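You operate a simulated robot arm through the tools that you are given. There is no shell and no other tool. Be economical: measure what you need, move in short steps, check, and stop when the job is done.

The job below is to be done with a simulated robot arm. You get a single attempt, and the scene is never put back.

Task
Raise the yellow stop, slide the green tray up to it and load two minis.
Fine: the herb and the plain one.

The check looks at the end state, three seconds after you hand in, the way a careful person would. Anything else that was tipped, shoved, dropped, spilled or broken makes it a failure.

Robot
A 7-joint arm with a two-finger parallel gripper, fixed in place. Base frame: the origin is at the foot of the arm, x ahead of it, y to its left, z up; the work surface is at about z = 0.88. Readings come in m, rad, newtons and seconds.
With the tool pointing down near the work surface it reaches from about 0.34 to 0.78 m from the base axis. Its first joint turns from -2.897 to 2.897 rad. Payload 3.91 kg.
The tool frame sits at the grasp point between the pads (the TCP): z along the fingers, y along the line on which they close. The tips reach 0.03 m beyond it. The gripper opens to 0.11 m. The fingers are 0.02 m wide and 0.01 m thick; the gripper's body (0.048 by 0.112 m) begins 0.055 m behind the TCP.
Orientation is told as [roll, pitch, yaw] about the base's x, y, z axes, in that order, counted from this pose: with the fingers straight down and closing along the base's y, the tool's x points along the base's -x, its y along +y and its z along -z.

Tools
- The arm moves only by the tool servo_tool. Its argument "commands" is a list of rows, each a list of 3 entries, a list of its own where there are three numbers: the shift along the base's x, y, z in m, then the turn, a rotation vector about the base's x, y, z in rad, then the finger opening in m, from 0 to 0.11. In form: [[[x, y, z], [rx, ry, rz], gripper], ...]. A call has 1 to 20 rows; each row is the pose to reach, as a shift and turn from the pose commanded when the call began. A row lasts 0.2 s, in which the tool goes at most 0.05 m and 0.15 rad; a call with a longer step from one row to the next is refused whole, and so is a gripper value outside its range. Where a pose cannot be reached the arm comes as near as it can. A force on the tool above 40 N (or 10 N above the force at the start of the call, whichever is more), or a blocked arm, ends the call early, and 0.2 s more pass. Each finger travels about 0.153 m/s and halts on what it meets, pressing with about 26 N; the grip force reading is that of the motor and also rises with nothing between the fingers. The clock runs only during rows and for 0.2 s after the last one: add rows that repeat a pose to give the fingers time. The reply holds the time, the measured pose of the TCP, the force on the tool along the base axes, the opening and the grip force, in the units named above and with some noise, with the torque about the TCP (base axes, N m) and any sound that the robot's microphone picked up, and new pictures: "pictures" is both (left out), scene, wrist or none.
- Cameras (640 x 400 px; columns grow to the right, rows downward): "scene" is fixed at [0.0479, 0.6488, 1.5105]; the picture's right is [-0.74, -0.67, 0.00], its down [-0.41, 0.45, -0.79] and it looks along [0.53, -0.59, -0.61] (base axes); focal length 272 px, centre (320, 200). "wrist" rides on the gripper at [0.077, 0.007, -0.114] in the tool frame; the picture's right is [-0.09, 1.00, 0.00], its down [-0.80, -0.07, -0.59] and it looks along [-0.59, -0.05, 0.80] (tool axes); focal length 270 px, centre (320, 200).
- move_column(by): slides the trunk up (or, below 0, down) by that many m; the arm rides with it, the base frame stays. It gives what a move gives, with no picture.
- point_at(camera, pixels): for up to 12 pixels [column, row] of the newest picture of that camera ("zoom" is the newest enlarged one), the place [x, y, z] in the base frame of the surface seen there, good to about 0.002 m, but the place of the scene camera against the robot may be out by one fixed shift of up to 0.025 m in any direction. It takes no simulated time.
- zoom(camera, box): a new picture of the part [left, top, right, bottom] of that camera's present view, enlarged. It takes no simulated time.
- sign_off(): hands the job in; it is judged then, once.

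Go step by step. Measure first, check grasps and placings, and put right what went wrong. The budget is 80 turns and 200 pictures, counting those below and the enlarged ones. Unless the task says otherwise, let go and move clear before handing in, and close with one line.

The tools are called after ">>>" as a command line: name --argument value ..., lists and objects as JSON in quotes. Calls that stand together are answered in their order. servo_tool: Moves the arm, as the interface text tells. Its arguments: {"type":"object","properties":{"commands":{"type":"array","items":{"type":"array"}},"pictures":{"type":"string","enum":["both","scene","wrist","none"]}},"required":["commands"]} The other tools are called the same way: move_column (by) slides the trunk up or down; point_at (camera, pixels) gives the place of the surface under pixels of a picture; zoom (camera, box) takes an enlarged picture of a part of a camera's view; sign_off () hands the job in.

At the start:

```text
time: 0.0
position: [0.4919, -0.0731, 1.1493]
tcp_rot: [0.0, 0.001, -0.001]
ft_force: [0.2, 1.4, -0.2]
torque: [-0.03, -0.01, 0.01]
grip_width: 0.11
grasp_force: 0.1
trunk travel left (down, up): [-0.5, 0.11]
```

scene: 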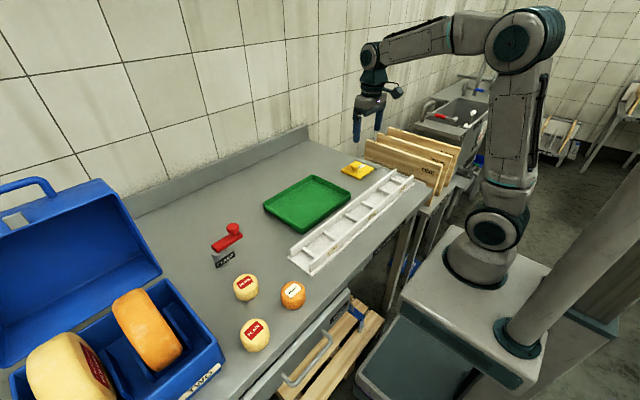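
wrist: 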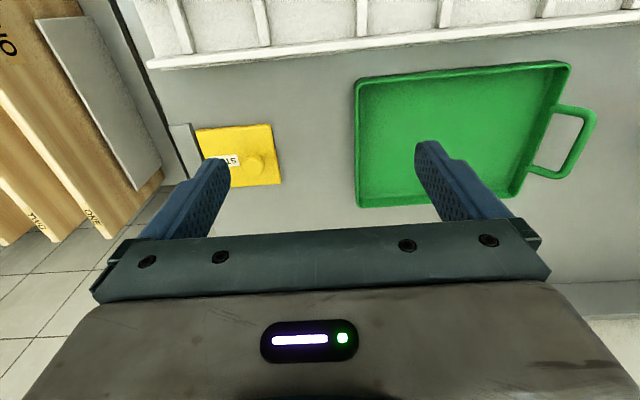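

The pictures show a yellow plate near (357,170), a green tray near (308,203), a red clamp lever near (228,238), and three minis near (246,287), (293,295) and (254,335). I'll zoom in on these to read the labels and see the mechanisms.

>>> zoom --camera "scene" --box '[200, 210, 330, 360]'

>>> zoom --camera "scene" --box '[250, 140, 420, 280]'

>>> zoom --camera "wrist" --box '[120, 40, 360, 240]'

>>> point_at --camera "scene" --pixels '[[246, 280], [293, 287], [254, 325], [233, 227], [225, 243], [355, 165], [268, 207], [312, 180], [348, 195], [303, 227], [310, 270], [400, 180]]'

>>> point_at --camera "wrist" --pixels '[[255, 162], [215, 135], [270, 127], [278, 182], [358, 80], [570, 65], [520, 195], [360, 205], [590, 125], [440, 130], [180, 130], [300, 200]]'

```text
2.67 times, centred on (265, 285) of scene
```

zoom: 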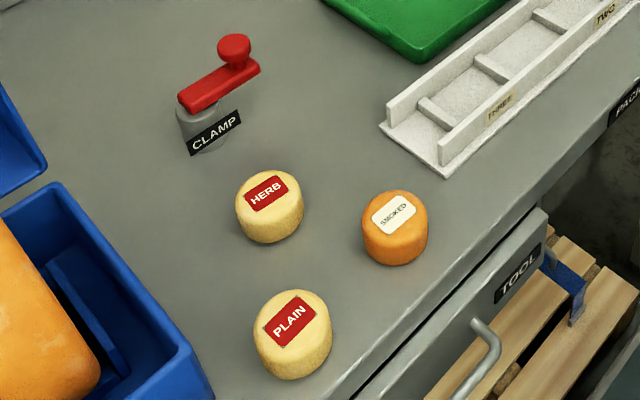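

```text
2.86 times, centred on (335, 210) of scene
```

zoom: 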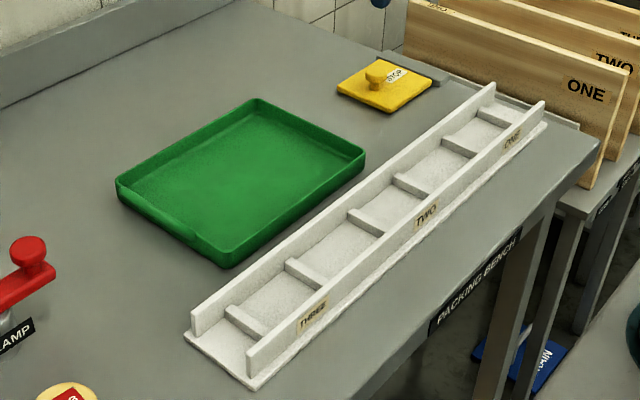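

```text
2.00 times, centred on (240, 140) of wrist
```

zoom: 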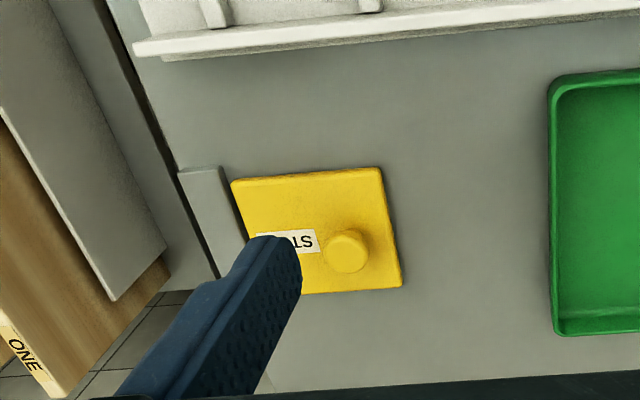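

```text
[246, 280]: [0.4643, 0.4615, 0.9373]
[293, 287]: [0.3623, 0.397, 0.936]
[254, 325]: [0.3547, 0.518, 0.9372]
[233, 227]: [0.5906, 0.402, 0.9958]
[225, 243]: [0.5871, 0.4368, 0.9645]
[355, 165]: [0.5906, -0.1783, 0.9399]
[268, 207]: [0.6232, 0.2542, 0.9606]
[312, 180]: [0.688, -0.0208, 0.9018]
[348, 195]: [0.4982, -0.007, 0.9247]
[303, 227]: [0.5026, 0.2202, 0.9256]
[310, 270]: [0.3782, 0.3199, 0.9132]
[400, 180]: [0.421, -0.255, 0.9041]
```

```text
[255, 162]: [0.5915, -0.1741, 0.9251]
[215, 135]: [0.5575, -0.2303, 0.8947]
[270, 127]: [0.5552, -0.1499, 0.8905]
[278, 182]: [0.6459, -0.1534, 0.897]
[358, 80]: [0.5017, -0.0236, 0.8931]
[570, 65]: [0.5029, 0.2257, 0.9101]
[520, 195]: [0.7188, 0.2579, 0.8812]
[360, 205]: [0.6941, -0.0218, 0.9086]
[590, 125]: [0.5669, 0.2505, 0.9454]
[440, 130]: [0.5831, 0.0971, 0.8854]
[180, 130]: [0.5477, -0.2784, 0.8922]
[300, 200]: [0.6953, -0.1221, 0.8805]
```

The labels read HERB (246,287), PLAIN (254,335) and SMOKED (293,295). The yellow STOP is a flap with its knob at about (0.592,-0.174) and its hinge by the grey block on the -y side. I'll yaw the tool by 90° so the fingers close along x, and move over the knob.

>>> servo_tool --commands '[[[0.01, -0.01, 0], [0, 0, 0.1428], 0.11], [[0.02, -0.02, 0], [0, 0, 0.2856], 0.11], [[0.03, -0.03, 0], [0, 0, 0.4284], 0.11], [[0.04, -0.04, 0], [0, 0, 0.5712], 0.1], [[0.05, -0.05, 0], [0, 0, 0.714], 0.1], [[0.06, -0.06, 0], [0, 0, 0.8568], 0.09], [[0.07, -0.07, -0.01], [0, 0, 0.9996], 0.08], [[0.08, -0.08, -0.03], [0, 0, 1.1424], 0.07], [[0.09, -0.09, -0.05], [0, 0, 1.2852], 0.07], [[0.1, -0.1, -0.07], [0, 0, 1.428], 0.07], [[0.1, -0.1, -0.09], [0, 0, 1.5708], 0.07], [[0.1, -0.1, -0.09], [0, 0, 1.5708], 0.07]]'

```text
time: 2.6
position: [0.5937, -0.1713, 1.0578]
tcp_rot: [0.0, 0.0, 1.572]
ft_force: [-0.1, -0.3, -0.3]
torque: [-0.02, 0.01, 0.03]
grip_width: 0.0702
grasp_force: 0.0
trunk travel left (down, up): [-0.5, 0.11]
```

scene: 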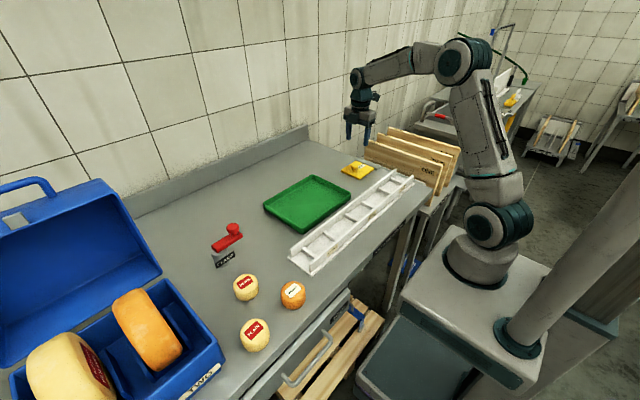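
wrist: 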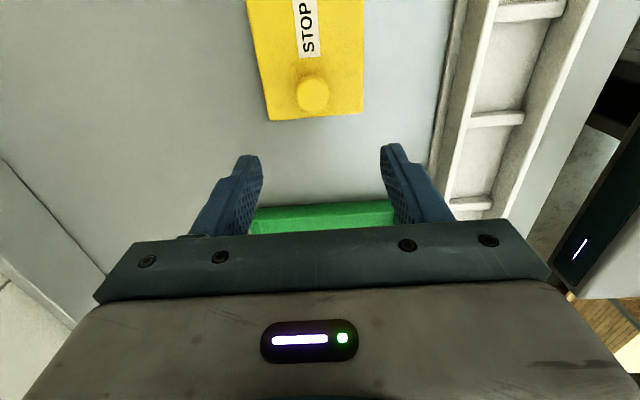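

The knob is now at (313,92) in the wrist picture. I'll measure its top, the plate corners and the tray edge.

>>> point_at --camera "wrist" --pixels '[[313, 88], [300, 95], [327, 95], [313, 103], [313, 80], [270, 117], [362, 112], [247, 5], [362, 5], [350, 60], [320, 210], [310, 235]]'

>>> zoom --camera "wrist" --box '[220, 0, 420, 130]'

>>> zoom --camera "scene" --box '[320, 140, 400, 190]'

```text
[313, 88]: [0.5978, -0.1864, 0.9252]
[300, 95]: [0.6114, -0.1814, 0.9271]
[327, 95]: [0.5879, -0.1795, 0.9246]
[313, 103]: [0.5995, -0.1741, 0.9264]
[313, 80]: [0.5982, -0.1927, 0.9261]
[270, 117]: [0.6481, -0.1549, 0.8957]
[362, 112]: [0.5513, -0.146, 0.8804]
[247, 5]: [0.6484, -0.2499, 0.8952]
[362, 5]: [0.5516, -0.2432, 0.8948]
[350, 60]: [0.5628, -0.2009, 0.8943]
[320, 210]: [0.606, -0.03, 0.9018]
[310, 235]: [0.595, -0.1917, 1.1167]
```

```text
3.08 times, centred on (320, 65) of wrist
```

zoom: 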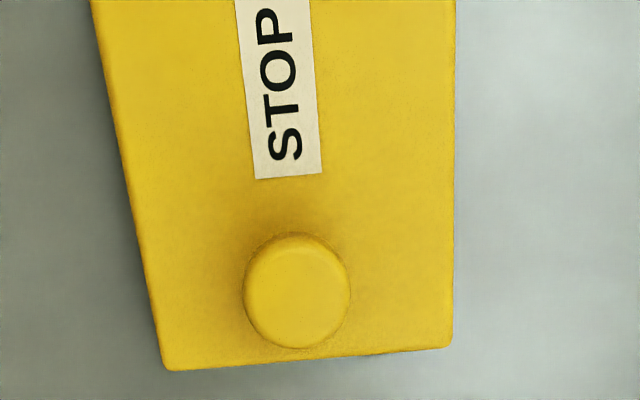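

```text
8.00 times, centred on (360, 165) of scene
```

zoom: 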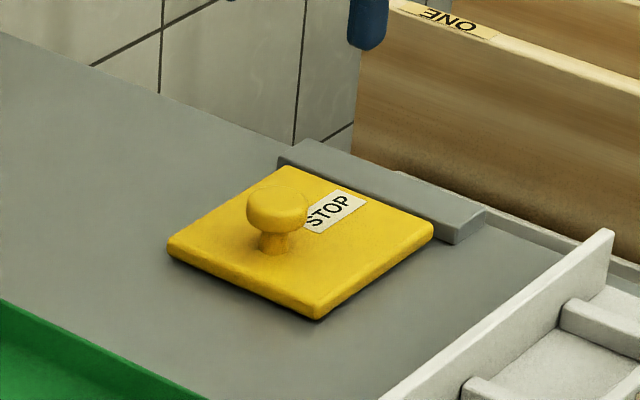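

The knob head is centred at about (0.599,-0.182), with its top at z 0.926 and the plate at z 0.895. I'll descend with the open fingers either side of it and close.

>>> servo_tool --commands '[[[0.005, -0.011, -0.03], [0, 0, 0], 0.07], [[0.005, -0.011, -0.06], [0, 0, 0], 0.07], [[0.005, -0.011, -0.09], [0, 0, 0], 0.07], [[0.005, -0.011, -0.11], [0, 0, 0], 0.07], [[0.005, -0.011, -0.126], [0, 0, 0], 0.07], [[0.005, -0.011, -0.126], [0, 0, 0], 0.03], [[0.005, -0.011, -0.126], [0, 0, 0], 0.015], [[0.005, -0.011, -0.126], [0, 0, 0], 0.01], [[0.005, -0.011, -0.126], [0, 0, 0], 0.01]]' --pictures "both"

```text
time: 4.6
position: [0.5998, -0.1836, 0.9328]
tcp_rot: [-0.005, 0.001, 1.572]
ft_force: [35.3, -2.8, 3.0]
torque: [-0.47, -0.56, -0.06]
grip_width: 0.031
grasp_force: 44.7
trunk travel left (down, up): [-0.5, 0.11]
```

scene: 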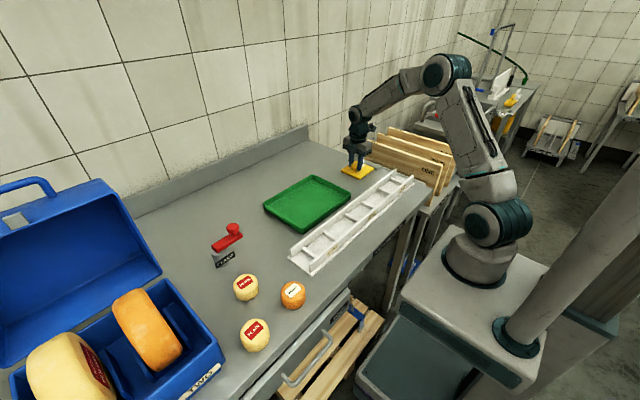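
wrist: 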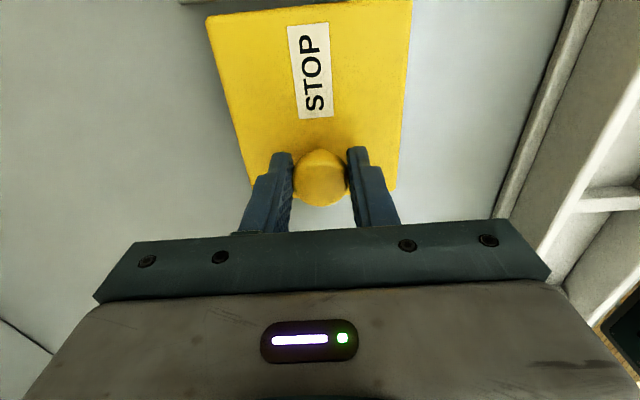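

The knob is gripped at a width of 0.031, with some sideways force in +x. The plate hinges at y≈-0.25, so the knob should swing up and towards -y. I'll relieve the x force and lift to about 40° along that arc.

>>> servo_tool --commands '[[[0.003, 0, 0], [0, 0, 0], 0.01], [[0.003, -0.0025, 0.0055], [0, 0, 0], 0.01], [[0.003, -0.006, 0.011], [0, 0, 0], 0.01], [[0.003, -0.014, 0.0215], [0, 0, 0], 0.01], [[0.003, -0.0236, 0.0301], [0, 0, 0], 0.01], [[0.003, -0.0345, 0.0369], [0, 0, 0], 0.01]]'

```text
time: 6.0
position: [0.5971, -0.2203, 0.97]
tcp_rot: [0.002, 0.004, 1.57]
ft_force: [-0.1, 0.7, -0.3]
torque: [-0.05, 0.04, 0.01]
grip_width: 0.01
grasp_force: 0.0
trunk travel left (down, up): [-0.5, 0.11]
```

scene: 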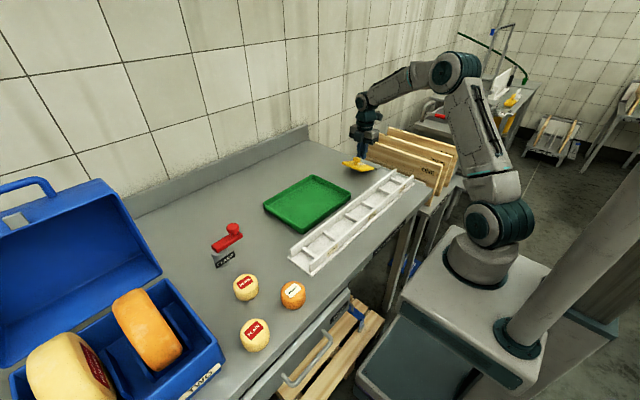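
wrist: 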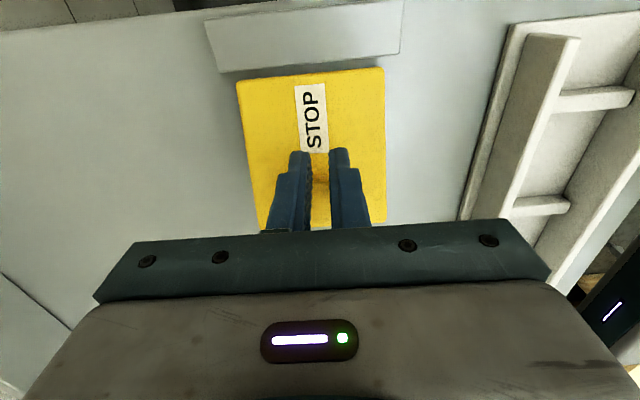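

The fingers read 0.010, so the grip slipped off. I'll look at the flap's state.

>>> zoom --camera "scene" --box '[320, 130, 400, 190]'

>>> point_at --camera "wrist" --pixels '[[240, 85], [383, 72], [255, 200], [384, 220], [320, 205], [300, 30], [215, 45], [265, 130]]'

```text
6.67 times, centred on (360, 160) of scene
```

zoom: 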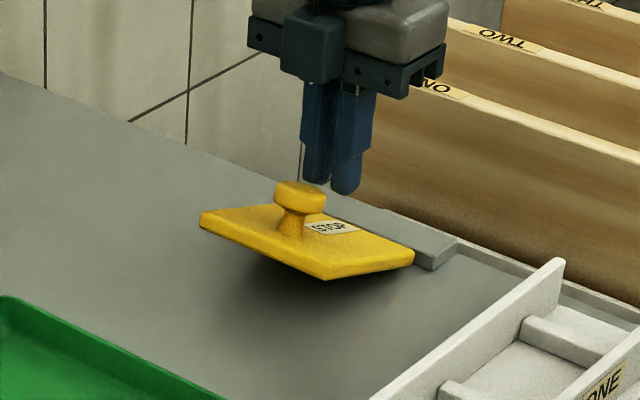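

```text
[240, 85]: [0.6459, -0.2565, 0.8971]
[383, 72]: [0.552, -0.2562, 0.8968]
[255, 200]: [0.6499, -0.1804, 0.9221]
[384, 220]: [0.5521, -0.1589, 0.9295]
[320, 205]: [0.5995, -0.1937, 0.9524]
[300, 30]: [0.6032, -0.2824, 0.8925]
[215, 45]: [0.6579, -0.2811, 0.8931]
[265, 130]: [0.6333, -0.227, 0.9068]
```

The flap holds itself at about 18° by friction, with its free edge near (y -0.157, z 0.93). I'll close the fingers, tilt them and come in from the +y side to push the flap up from underneath.

>>> servo_tool --commands '[[[0, 0, 0.04], [0, 0, 0], 0.0], [[0, 0.04, 0.06], [-0.14, 0, 0], 0.0], [[0, 0.08, 0.06], [-0.28, 0, 0], 0.0], [[0, 0.12, 0.06], [-0.42, 0, 0], 0.0], [[0, 0.12, 0.05], [-0.56, 0, 0], 0.0], [[0, 0.12, 0.03], [-0.7, 0, 0], 0.0], [[0, 0.115, -0.01], [-0.7, 0, 0], 0.0], [[0, 0.112, -0.045], [-0.7, 0, 0], 0.0], [[0, 0.11, -0.052], [-0.7, 0, 0], 0.0]]'

>>> zoom --camera "scene" --box '[300, 120, 400, 200]'

```text
time: 8.0
position: [0.5986, -0.1083, 0.9181]
tcp_rot: [0.0, 0.702, 1.57]
ft_force: [-0.2, 0.2, 0.9]
torque: [-0.04, 0.0, 0.03]
grip_width: 0.0
grasp_force: 25.8
trunk travel left (down, up): [-0.5, 0.11]
```

scene: 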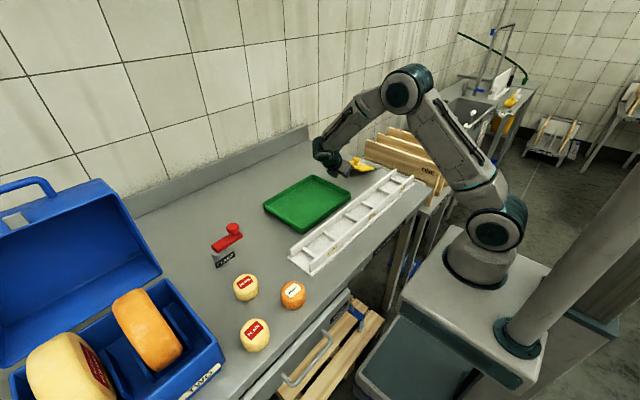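
wrist: 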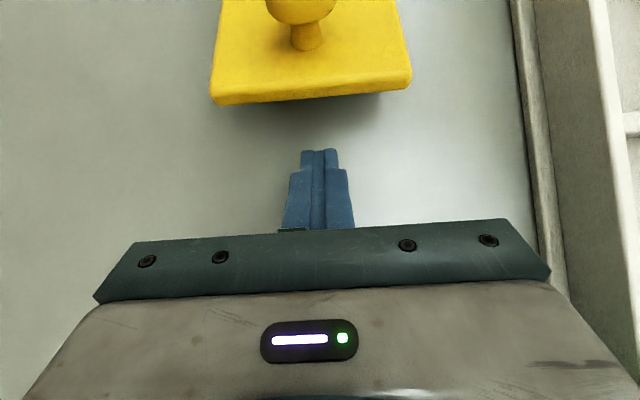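

```text
5.00 times, centred on (350, 160) of scene
```

zoom: 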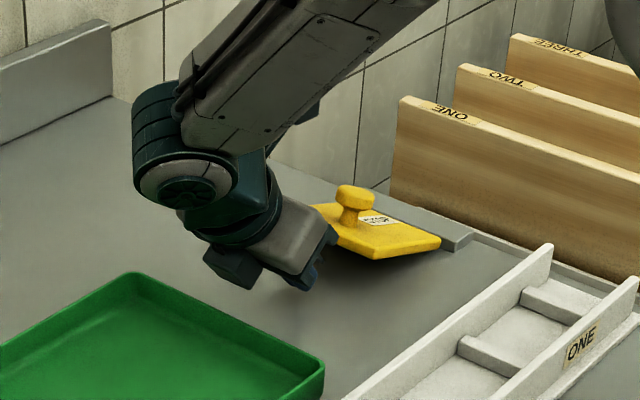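

The fingers are just in front of the flap's free edge. I'll push -y and upward along the arc to about 50°.

>>> servo_tool --commands '[[[0, -0.015, 0.0], [0, 0, 0], 0.0], [[0, -0.03, 0.0], [0, 0, 0], 0.0], [[0, -0.037, 0.006], [0, 0, 0], 0.0], [[0, -0.043, 0.017], [0, 0, 0], 0.0], [[0, -0.048, 0.024], [0, 0, 0], 0.0], [[0, -0.053, 0.031], [0, 0, 0], 0.0], [[0, -0.059, 0.037], [0, 0, 0], 0.0], [[0, -0.065, 0.043], [0, 0, 0], 0.0]]'

>>> zoom --camera "scene" --box '[300, 120, 400, 200]'

```text
time: 9.8
position: [0.6001, -0.1705, 0.9624]
tcp_rot: [-0.004, 0.701, 1.57]
ft_force: [-0.4, 11.5, 10.4]
torque: [-0.18, 0.03, -0.07]
grip_width: 0.0001
grasp_force: 25.9
trunk travel left (down, up): [-0.5, 0.11]
```

scene: 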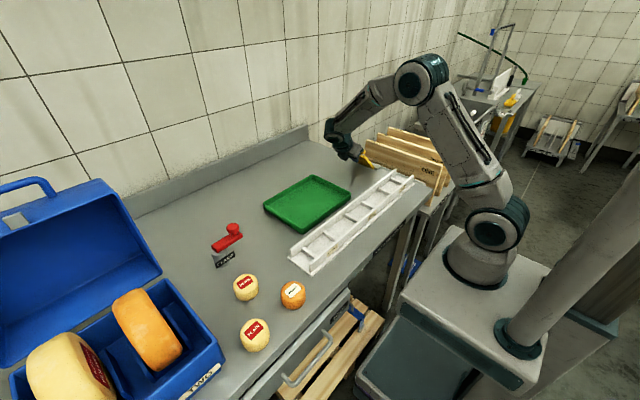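
wrist: 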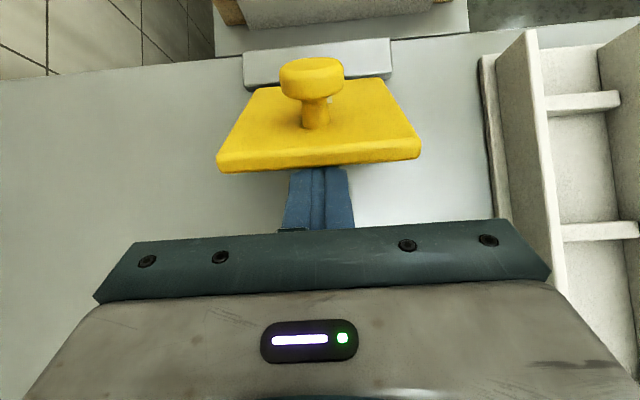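

```text
5.00 times, centred on (350, 160) of scene
```

zoom: 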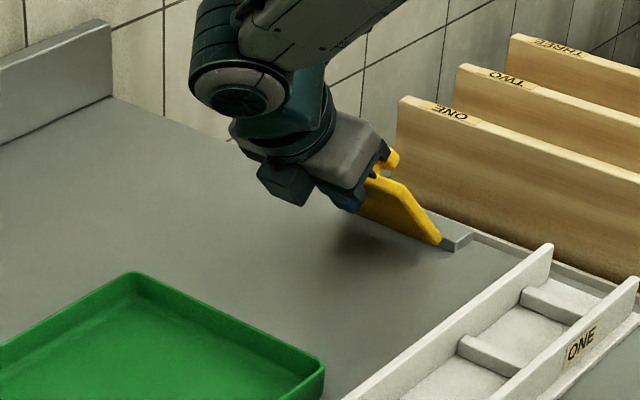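

The flap is up to about 50° with roughly 15 N of push. I'll continue along the arc towards upright.

>>> servo_tool --commands '[[[0, -0.008, 0.003], [0, 0, 0], 0.0], [[0, -0.015, 0.005], [0, 0, 0], 0.0], [[0, -0.021, 0.008], [0, 0, 0], 0.0], [[0, -0.027, 0.01], [0, 0, 0], 0.0], [[0, -0.033, 0.012], [0, 0, 0], 0.0], [[0, -0.039, 0.013], [0, 0, 0], 0.0], [[0, -0.045, 0.014], [0, 0, 0], 0.0], [[0, -0.05, 0.014], [0, 0, 0], 0.0]]'

>>> zoom --camera "scene" --box '[300, 120, 400, 200]'

```text
time: 11.6
position: [0.6011, -0.2212, 0.9757]
tcp_rot: [-0.001, 0.697, 1.573]
ft_force: [0.9, 0.9, 1.1]
torque: [-0.01, -0.01, -0.01]
grip_width: 0.0001
grasp_force: 25.9
trunk travel left (down, up): [-0.5, 0.11]
```

scene: 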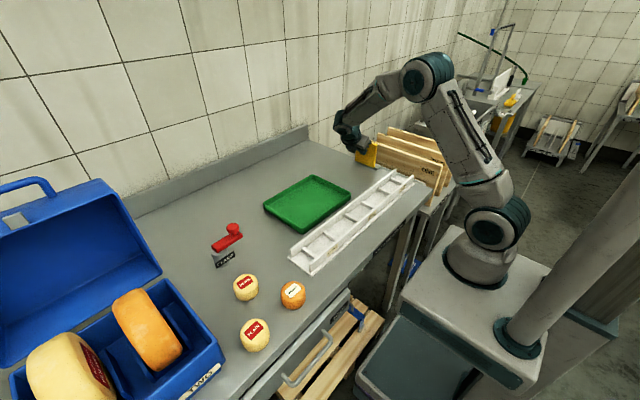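
wrist: 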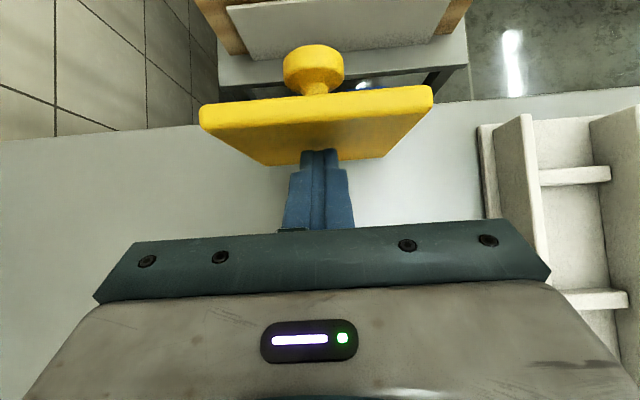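

```text
5.00 times, centred on (350, 160) of scene
```

zoom: 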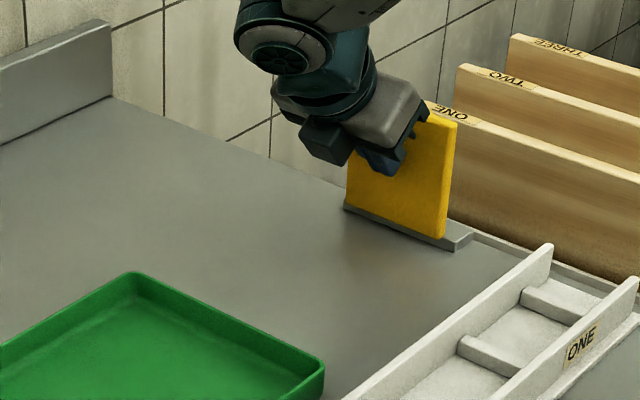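

The flap looks close to vertical and the force is near zero. I'll press a little further to find out if it seats against an end stop.

>>> servo_tool --commands '[[[0, -0.004, 0], [0, 0, 0], 0.0], [[0, -0.008, 0], [0, 0, 0], 0.0], [[0, -0.012, 0], [0, 0, 0], 0.0]]'

>>> point_at --camera "wrist" --pixels '[[240, 130], [400, 130], [270, 155], [380, 145], [210, 105], [425, 92]]'

>>> zoom --camera "scene" --box '[320, 130, 400, 190]'

```text
time: 12.6
position: [0.6014, -0.2245, 0.9739]
tcp_rot: [-0.005, 0.688, 1.576]
ft_force: [-2.9, 34.2, 6.6]
torque: [0.41, -0.27, -0.1]
grip_width: 0.0
grasp_force: 26.1
trunk travel left (down, up): [-0.5, 0.11]
stopped in row 3: the force on the tool passed its limit at 41 N (the readings are from after the stop); the commanded pose is now the measured one
```

scene: 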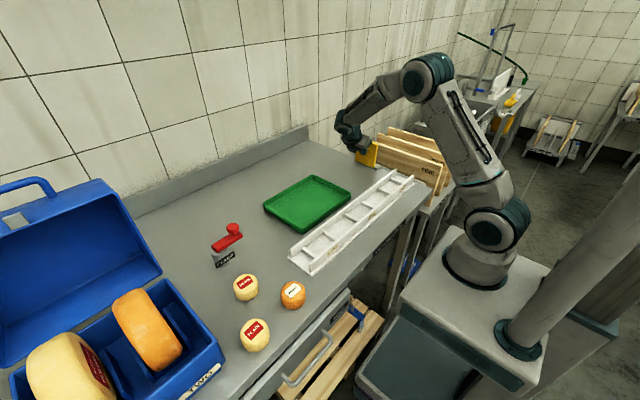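
wrist: 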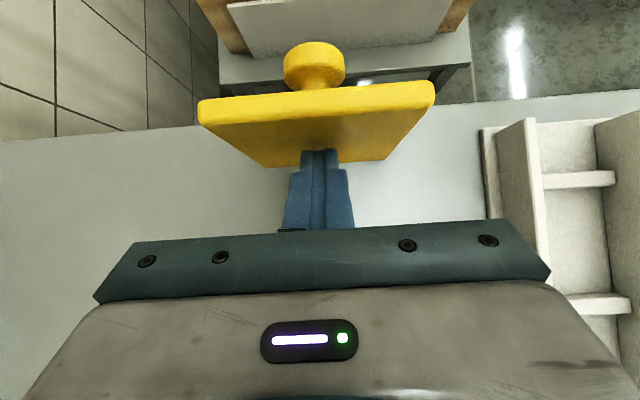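

```text
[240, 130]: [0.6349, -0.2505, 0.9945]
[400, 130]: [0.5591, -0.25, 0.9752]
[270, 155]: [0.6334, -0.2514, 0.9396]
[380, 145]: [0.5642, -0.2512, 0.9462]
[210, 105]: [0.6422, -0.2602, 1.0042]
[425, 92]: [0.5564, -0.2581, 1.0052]
```

```text
6.67 times, centred on (360, 160) of scene
```

zoom: 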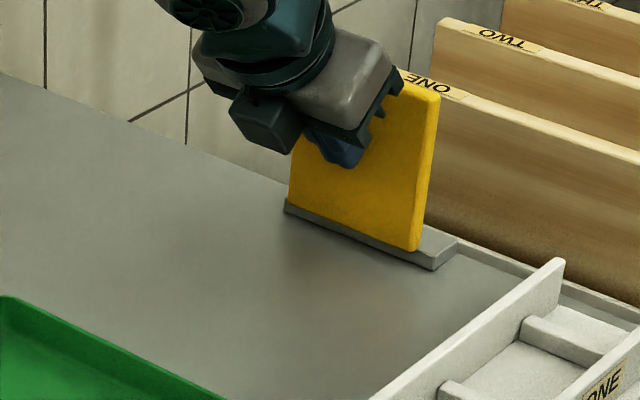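

The flap is upright against its end stop, with its face at y≈-0.2505. I'll back off, level the tool and move over the tray to look at its +y end.

>>> servo_tool --commands '[[[0, 0.025, 0.01], [0, 0, 0], 0.0], [[0, 0.05, 0.04], [0, 0, 0], 0.0], [[0, 0.08, 0.08], [0.1, 0, 0], 0.02], [[0, 0.11, 0.115], [0.23, 0, 0], 0.05], [[0, 0.145, 0.145], [0.36, 0, 0], 0.08], [[0, 0.18, 0.17], [0.49, 0, 0], 0.1], [[0, 0.215, 0.18], [0.6, 0, 0], 0.11], [[0, 0.25, 0.19], [0.69, 0, 0], 0.11], [[0, 0.28, 0.19], [0.69, 0, 0], 0.11], [[0, 0.28, 0.19], [0.69, 0, 0], 0.11]]'

>>> zoom --camera "scene" --box '[250, 120, 410, 240]'

```text
time: 14.8
position: [0.5997, 0.0491, 1.1649]
tcp_rot: [0.003, 0.004, 1.571]
ft_force: [0.2, 0.1, 0.1]
torque: [0.05, -0.01, -0.02]
grip_width: 0.1101
grasp_force: 0.0
trunk travel left (down, up): [-0.5, 0.11]
```

scene: 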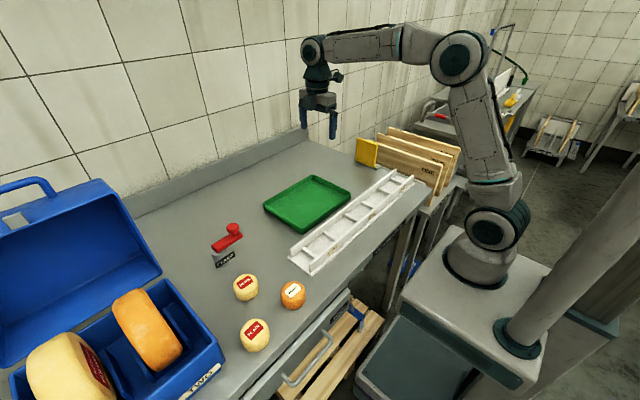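
wrist: 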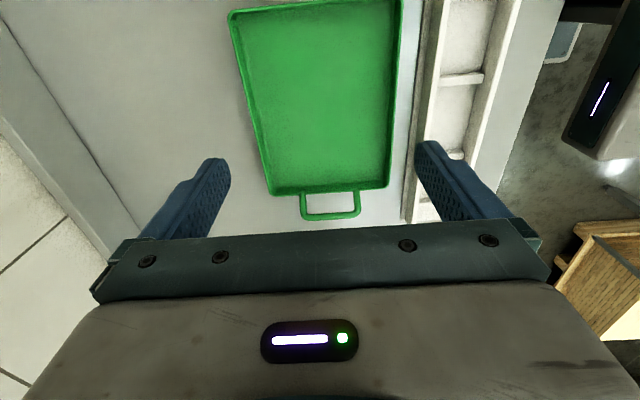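

```text
3.33 times, centred on (330, 180) of scene
```

zoom: 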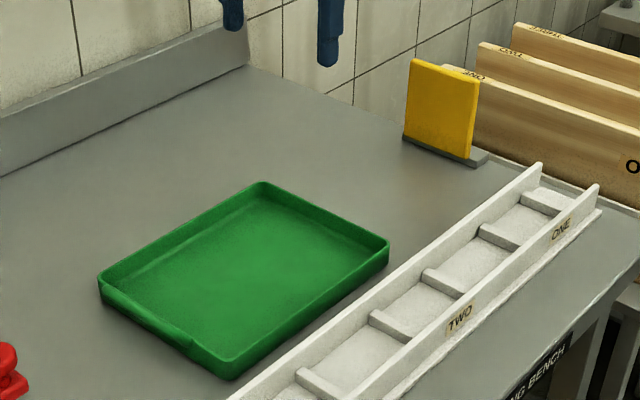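

The stop stays up. The tray's handle is at the +y end, at (330,207) in the wrist picture. I'll measure the tray's rim and handle.

>>> point_at --camera "wrist" --pixels '[[230, 14], [401, 2], [274, 192], [388, 184], [303, 198], [358, 192], [308, 217], [356, 213], [330, 216], [330, 190], [330, 187], [407, 215]]'

>>> zoom --camera "wrist" --box '[250, 140, 430, 240]'

```text
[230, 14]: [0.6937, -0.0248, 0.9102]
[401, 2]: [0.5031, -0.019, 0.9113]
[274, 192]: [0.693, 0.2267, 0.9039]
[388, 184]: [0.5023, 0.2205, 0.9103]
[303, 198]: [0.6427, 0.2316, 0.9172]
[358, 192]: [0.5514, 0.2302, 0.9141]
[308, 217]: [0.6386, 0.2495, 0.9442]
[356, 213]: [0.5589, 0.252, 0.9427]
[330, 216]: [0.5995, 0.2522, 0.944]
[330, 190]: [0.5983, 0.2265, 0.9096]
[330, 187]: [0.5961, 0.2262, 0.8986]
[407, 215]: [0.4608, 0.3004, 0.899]
```

```text
3.56 times, centred on (340, 190) of wrist
```

zoom: 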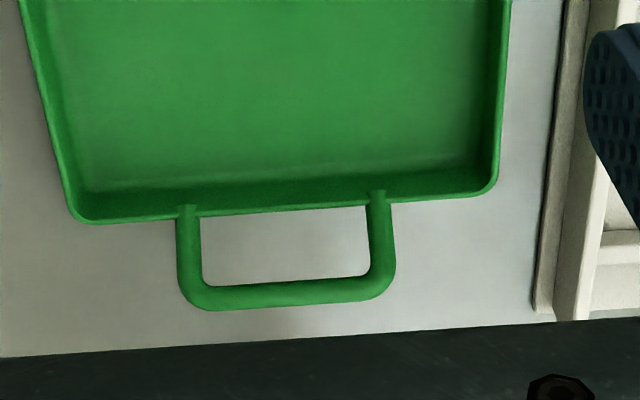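

The handle bar runs along x from 0.559 to 0.639 at y 0.251, z 0.944. I'll yaw back so the fingers close along y, and hover over the bar.

>>> servo_tool --commands '[[[0, 0.02, 0], [0, 0, -0.1428], 0.11], [[0, 0.04, 0], [0, 0, -0.2856], 0.11], [[0, 0.06, 0], [0, 0, -0.4284], 0.1], [[0, 0.08, 0], [0, 0, -0.5712], 0.09], [[0, 0.1, 0], [0, 0, -0.714], 0.08], [[0, 0.12, 0], [0, 0, -0.8568], 0.07], [[0, 0.14, 0], [0, 0, -0.9996], 0.06], [[0, 0.16, -0.02], [0, 0, -1.1424], 0.05], [[0, 0.18, -0.05], [0, 0, -1.2852], 0.04], [[0, 0.198, -0.08], [0, 0, -1.428], 0.035], [[0, 0.2, -0.11], [0, 0, -1.5708], 0.035], [[0, 0.2, -0.11], [0, 0, -1.5708], 0.035]]' --pictures "wrist"

```text
time: 17.4
position: [0.5978, 0.2452, 1.0523]
tcp_rot: [0.002, 0.003, -0.002]
ft_force: [-0.3, 0.1, 0.6]
torque: [0.02, 0.03, -0.01]
grip_width: 0.0349
grasp_force: 0.1
trunk travel left (down, up): [-0.5, 0.11]
```

wrist: 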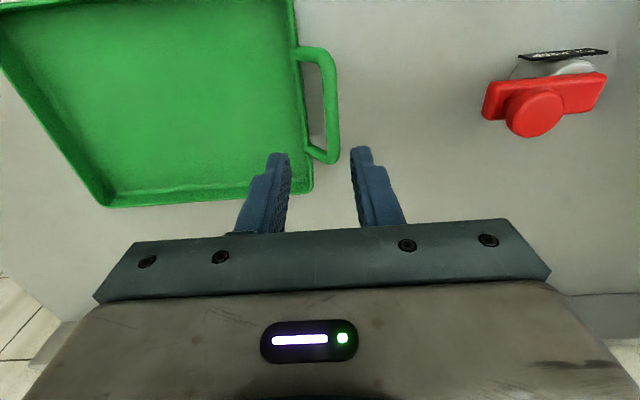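

The bar is at about (333,105) in the wrist picture. I'll measure it precisely.

>>> point_at --camera "wrist" --pixels '[[328, 105], [333, 105], [326, 80], [332, 80], [322, 155], [300, 100], [540, 110], [492, 90], [590, 80]]'

```text
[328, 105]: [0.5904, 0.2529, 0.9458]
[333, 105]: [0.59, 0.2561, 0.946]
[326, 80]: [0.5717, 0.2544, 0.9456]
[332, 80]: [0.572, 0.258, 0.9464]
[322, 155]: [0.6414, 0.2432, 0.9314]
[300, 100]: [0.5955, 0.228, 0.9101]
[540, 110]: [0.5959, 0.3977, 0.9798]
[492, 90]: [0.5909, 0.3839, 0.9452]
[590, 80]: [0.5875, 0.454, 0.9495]
```

The bar centre is at y 0.254, top z 0.946. I'll descend to z 0.95 and close on it.

>>> servo_tool --commands '[[[0.001, 0.008, -0.03], [0, 0, 0], 0.035], [[0.001, 0.008, -0.06], [0, 0, 0], 0.035], [[0.001, 0.008, -0.085], [0, 0, 0], 0.035], [[0.001, 0.008, -0.103], [0, 0, 0], 0.035], [[0.001, 0.008, -0.103], [0, 0, 0], 0.02], [[0.001, 0.008, -0.103], [0, 0, 0], 0.005], [[0.001, 0.008, -0.103], [0, 0, 0], 0.005]]'

```text
time: 19.0
position: [0.5971, 0.253, 0.9499]
tcp_rot: [0.0, 0.004, 0.001]
ft_force: [1.3, 1.0, 0.2]
torque: [0.01, -0.24, 0.19]
grip_width: 0.0116
grasp_force: 26.1
trunk travel left (down, up): [-0.5, 0.11]
```

scene: 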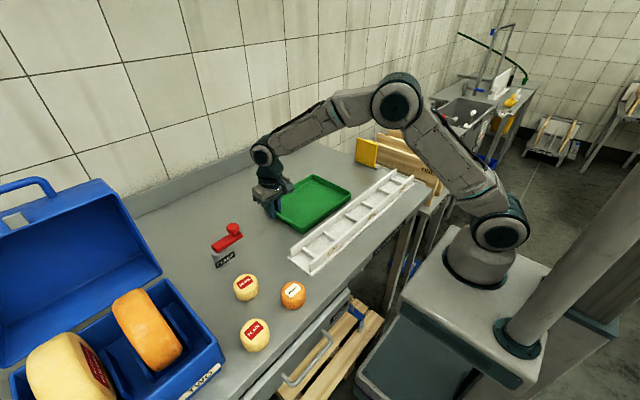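
wrist: 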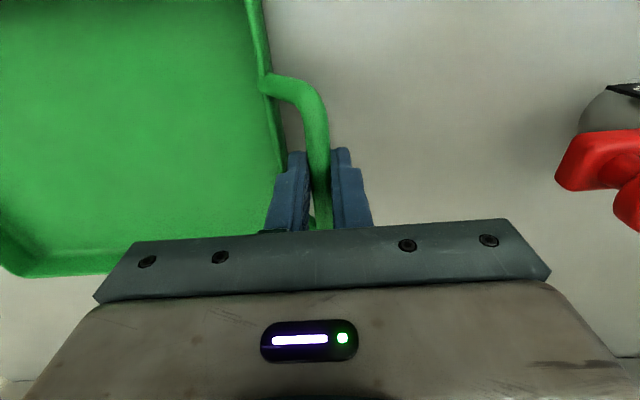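

The bar is gripped (width 0.0116) with low forces. I'll slide it towards -y by 0.21, leaving about 0.018 for a fine approach.

>>> servo_tool --commands '[[[0, -0.008, 0], [0, 0, 0], 0.005], [[0, -0.02, 0], [0, 0, 0], 0.005], [[0, -0.035, 0], [0, 0, 0], 0.005], [[0, -0.05, 0], [0, 0, 0], 0.005], [[0, -0.065, 0], [0, 0, 0], 0.005], [[0, -0.08, 0], [0, 0, 0], 0.005], [[0, -0.095, 0], [0, 0, 0], 0.005], [[0, -0.11, 0], [0, 0, 0], 0.005], [[0, -0.125, 0], [0, 0, 0], 0.005], [[0, -0.14, 0], [0, 0, 0], 0.005], [[0, -0.155, 0], [0, 0, 0], 0.005], [[0, -0.17, 0], [0, 0, 0], 0.005], [[0, -0.185, 0], [0, 0, 0], 0.005], [[0, -0.2, 0], [0, 0, 0], 0.005], [[0, -0.21, 0], [0, 0, 0], 0.005], [[0, -0.21, 0], [0, 0, 0], 0.005]]'

>>> zoom --camera "scene" --box '[270, 120, 410, 230]'

```text
time: 22.4
position: [0.5983, 0.0433, 0.9502]
tcp_rot: [0.0, 0.003, -0.002]
ft_force: [0.8, -0.4, -0.1]
torque: [-0.02, -0.09, 0.02]
grip_width: 0.0115
grasp_force: 26.2
trunk travel left (down, up): [-0.5, 0.11]
```

scene: 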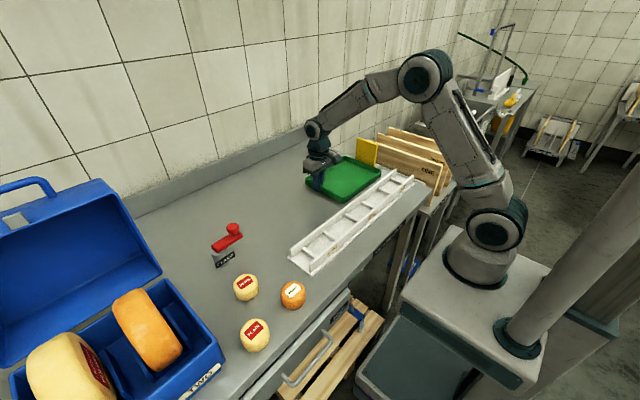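
wrist: 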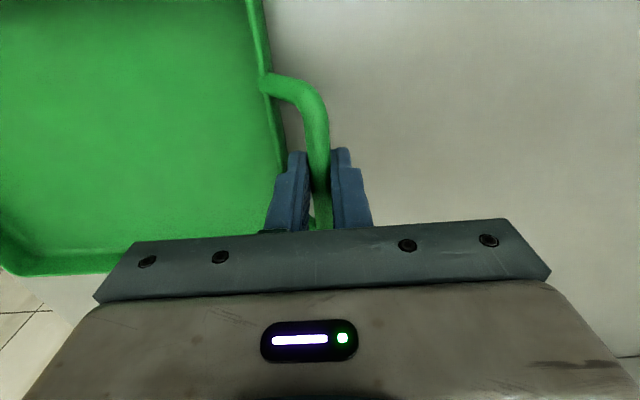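

```text
3.64 times, centred on (340, 175) of scene
```

zoom: 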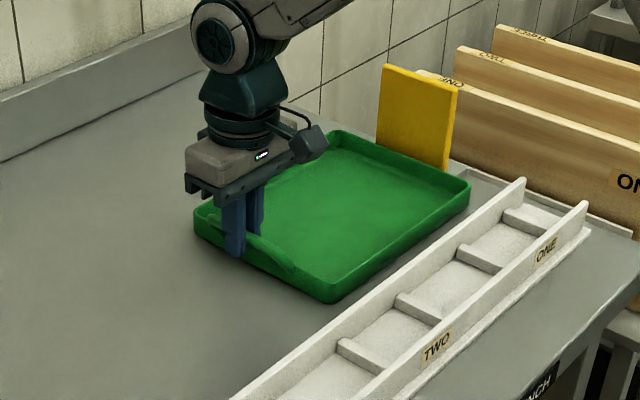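

The tray slid cleanly with almost no force. I'll make the fine approach in 2–3 mm steps until contact.

>>> servo_tool --commands '[[[0, -0.004, 0], [0, 0, 0], 0.005], [[0, -0.008, 0], [0, 0, 0], 0.005], [[0, -0.011, 0], [0, 0, 0], 0.005], [[0, -0.013, 0], [0, 0, 0], 0.005], [[0, -0.015, 0], [0, 0, 0], 0.005], [[0, -0.0165, 0], [0, 0, 0], 0.005]]' --pictures "none"

>>> zoom --camera "scene" --box '[330, 130, 410, 190]'

```text
time: 23.8
position: [0.5996, 0.0328, 0.9508]
tcp_rot: [0.002, 0.003, 0.003]
ft_force: [-4.9, 28.6, 1.7]
torque: [0.39, 0.31, 0.01]
grip_width: 0.0116
grasp_force: 26.2
trunk travel left (down, up): [-0.5, 0.11]
```

```text
6.67 times, centred on (370, 160) of scene
```

zoom: 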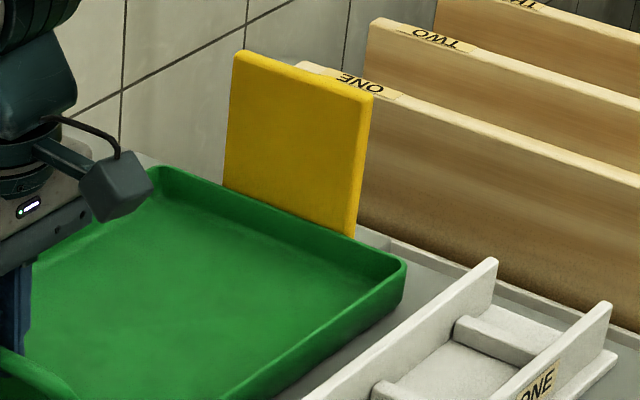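

Contact came with 28 N at handle y 0.033. I'll take the pressure off without pulling the tray back, open the fingers, and rise to look at the joint between tray and stop.

>>> servo_tool --commands '[[[0, 0.003, 0], [0, 0, 0], 0.005], [[0, 0.005, 0], [0, 0, 0], 0.01], [[0, 0.005, 0], [0, 0, 0], 0.03], [[0, 0.005, 0], [0, 0, 0], 0.03], [[0, 0.005, 0.04], [0, 0, 0], 0.03], [[0, 0.005, 0.08], [0, 0, 0], 0.03], [[0, -0.03, 0.12], [0, 0, 0], 0.05], [[0, -0.07, 0.14], [0, 0, 0], 0.1], [[0, -0.11, 0.15], [0, 0, 0], 0.11], [[-0.02, -0.15, 0.16], [0, 0, 0], 0.11], [[-0.04, -0.19, 0.17], [0, 0, 0], 0.11], [[-0.06, -0.2, 0.18], [0, 0, 0], 0.11]]'

>>> zoom --camera "scene" --box '[330, 130, 410, 190]'

```text
refused: row 7 steps farther than a row can; nothing moved
```

```text
6.67 times, centred on (370, 160) of scene
```

zoom: 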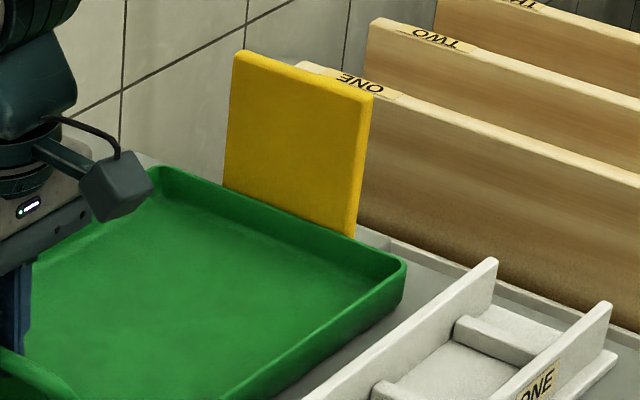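

The call was refused because one row stepped too far; nothing moved. I'll redo it with smaller steps.

>>> servo_tool --commands '[[[0, 0.003, 0], [0, 0, 0], 0.005], [[0, 0.005, 0], [0, 0, 0], 0.01], [[0, 0.005, 0], [0, 0, 0], 0.03], [[0, 0.005, 0], [0, 0, 0], 0.03], [[0, 0.005, 0.04], [0, 0, 0], 0.03], [[0, 0.005, 0.08], [0, 0, 0], 0.03], [[0, -0.02, 0.11], [0, 0, 0], 0.05], [[0, -0.06, 0.13], [0, 0, 0], 0.1], [[0, -0.1, 0.14], [0, 0, 0], 0.11], [[-0.02, -0.14, 0.15], [0, 0, 0], 0.11], [[-0.04, -0.17, 0.165], [0, 0, 0], 0.11], [[-0.06, -0.2, 0.18], [0, 0, 0], 0.11]]'

>>> zoom --camera "scene" --box '[330, 130, 410, 190]'

```text
time: 26.4
position: [0.5372, -0.1739, 1.1256]
tcp_rot: [0.001, 0.004, 0.001]
ft_force: [0.0, 0.5, -0.3]
torque: [0.0, 0.04, -0.02]
grip_width: 0.1099
grasp_force: 0.1
trunk travel left (down, up): [-0.5, 0.11]
```

scene: 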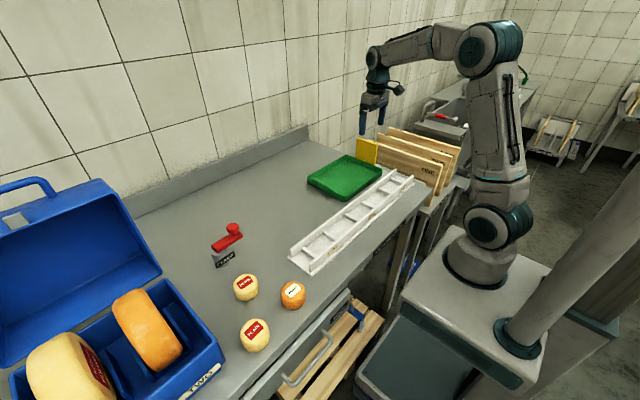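
wrist: 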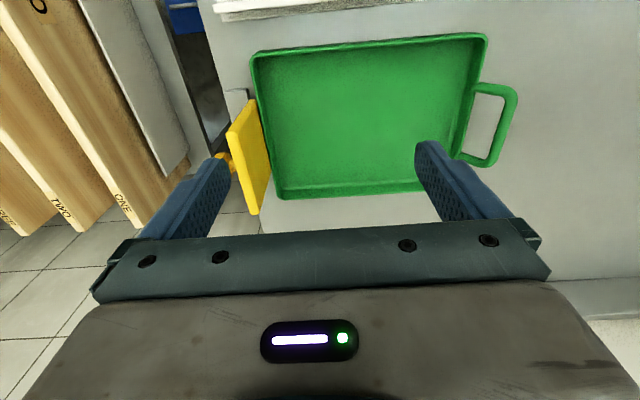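

```text
6.67 times, centred on (370, 160) of scene
```

zoom: 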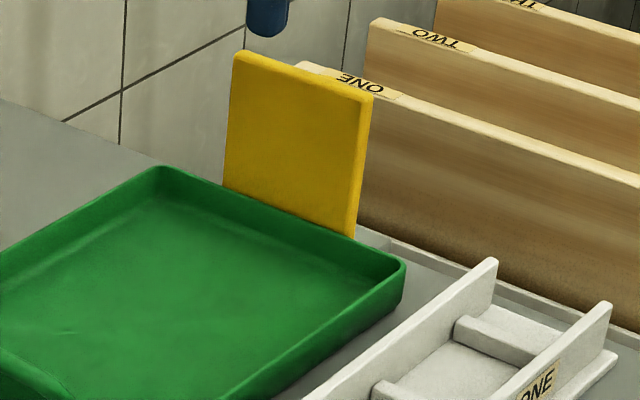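

>>> zoom --camera "wrist" --box '[210, 60, 310, 220]'

>>> point_at --camera "wrist" --pixels '[[256, 75], [276, 195], [264, 130], [240, 130], [262, 170], [235, 100], [480, 40], [455, 185], [365, 120], [320, 120], [420, 110]]'

```text
2.50 times, centred on (260, 140) of wrist
```

zoom: 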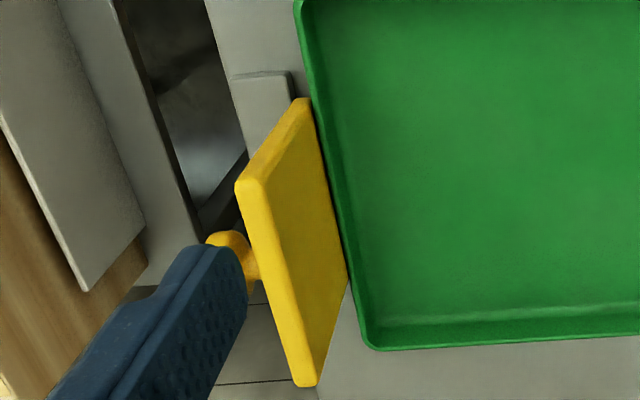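

```text
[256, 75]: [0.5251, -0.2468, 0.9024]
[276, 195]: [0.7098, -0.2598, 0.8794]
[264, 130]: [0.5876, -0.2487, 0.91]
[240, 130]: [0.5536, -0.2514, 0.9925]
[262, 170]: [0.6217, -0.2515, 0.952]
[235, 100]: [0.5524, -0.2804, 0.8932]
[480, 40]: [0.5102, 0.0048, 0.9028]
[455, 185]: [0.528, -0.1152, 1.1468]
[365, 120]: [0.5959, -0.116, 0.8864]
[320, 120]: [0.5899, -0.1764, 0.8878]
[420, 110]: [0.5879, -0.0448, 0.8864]
```

The tray rim (y -0.2487) now touches the stop face (y -0.251), and the stop is still upright. Next I'll move towards the minis with the tool yawed radially and look at them.

>>> servo_tool --commands '[[[-0.008, 0.038, 0.01], [0, 0, 0.052], 0.11], [[-0.016, 0.076, 0.02], [0, 0, 0.105], 0.11], [[-0.024, 0.114, 0.03], [0, 0, 0.157], 0.11], [[-0.032, 0.152, 0.03], [0, 0, 0.209], 0.11], [[-0.04, 0.19, 0.03], [0, 0, 0.262], 0.11], [[-0.048, 0.228, 0.03], [0, 0, 0.314], 0.11], [[-0.056, 0.266, 0.03], [0, 0, 0.366], 0.11], [[-0.064, 0.304, 0.03], [0, 0, 0.419], 0.11], [[-0.072, 0.342, 0.03], [0, 0, 0.471], 0.11], [[-0.08, 0.38, 0.03], [0, 0, 0.523], 0.11], [[-0.088, 0.418, 0.03], [0, 0, 0.576], 0.11], [[-0.096, 0.456, 0.03], [0, 0, 0.628], 0.11], [[-0.104, 0.494, 0.03], [0, 0, 0.68], 0.11], [[-0.115, 0.53, 0.03], [0, 0, 0.733], 0.11], [[-0.137, 0.555, 0.03], [0, 0, 0.785], 0.11], [[-0.137, 0.555, 0.03], [0, 0, 0.785], 0.11]]'

```text
time: 29.8
position: [0.4025, 0.3826, 1.1581]
tcp_rot: [0.001, 0.002, 0.783]
ft_force: [1.0, -0.1, -0.3]
torque: [-0.01, 0.03, 0.01]
grip_width: 0.1101
grasp_force: 0.1
trunk travel left (down, up): [-0.5, 0.11]
```

scene: 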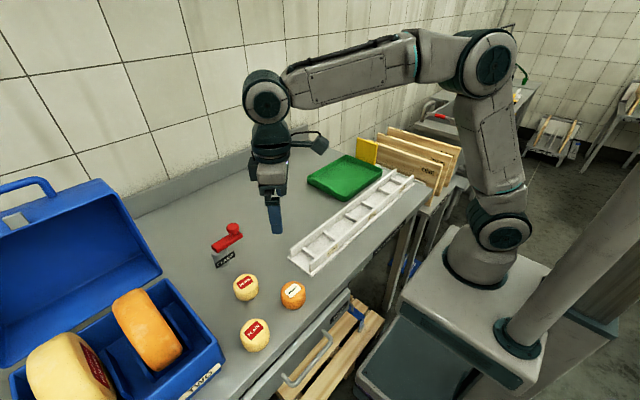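
wrist: 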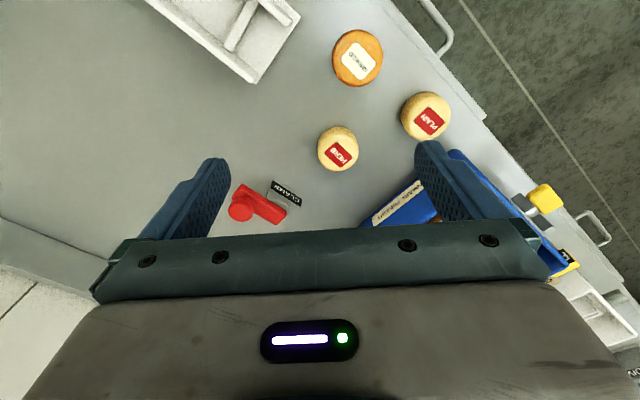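

All three minis are in view: herb (338,150), plain (427,117) and smoked (357,60). I'll measure herb and plain.

>>> point_at --camera "wrist" --pixels '[[338, 145], [320, 145], [356, 145], [338, 128], [338, 168], [427, 112], [404, 112], [449, 112], [427, 95], [427, 138], [357, 60], [245, 200]]'

>>> zoom --camera "wrist" --box '[290, 20, 470, 200]'

```text
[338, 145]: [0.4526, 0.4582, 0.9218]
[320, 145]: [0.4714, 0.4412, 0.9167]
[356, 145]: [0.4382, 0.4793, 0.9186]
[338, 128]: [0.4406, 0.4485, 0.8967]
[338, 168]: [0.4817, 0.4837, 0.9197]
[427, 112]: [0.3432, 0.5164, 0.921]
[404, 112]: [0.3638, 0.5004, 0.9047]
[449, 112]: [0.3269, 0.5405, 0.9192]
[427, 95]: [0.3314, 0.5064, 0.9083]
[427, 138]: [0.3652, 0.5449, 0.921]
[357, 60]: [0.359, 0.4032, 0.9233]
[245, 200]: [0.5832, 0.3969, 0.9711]
```

```text
2.22 times, centred on (380, 110) of wrist
```

zoom: 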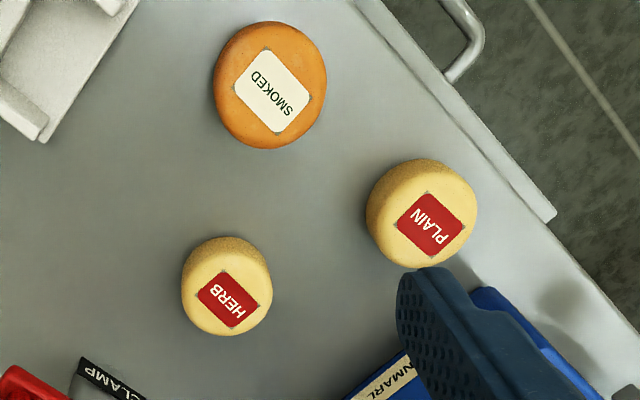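

Label centres fall at about (339,154) for herb and (430,121) for plain. I'll measure those and the front and back edges.

>>> point_at --camera "wrist" --pixels '[[339, 154], [321, 150], [357, 155], [339, 169], [338, 136], [430, 121], [404, 118], [449, 118], [432, 138], [427, 102]]'

```text
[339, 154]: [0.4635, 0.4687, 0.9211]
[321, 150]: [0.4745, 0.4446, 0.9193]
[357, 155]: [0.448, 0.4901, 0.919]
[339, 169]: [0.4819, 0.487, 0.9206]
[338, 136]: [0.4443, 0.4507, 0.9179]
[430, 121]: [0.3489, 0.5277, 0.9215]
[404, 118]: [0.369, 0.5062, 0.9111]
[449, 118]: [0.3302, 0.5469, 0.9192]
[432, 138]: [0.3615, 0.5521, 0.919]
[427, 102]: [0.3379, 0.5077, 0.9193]
```

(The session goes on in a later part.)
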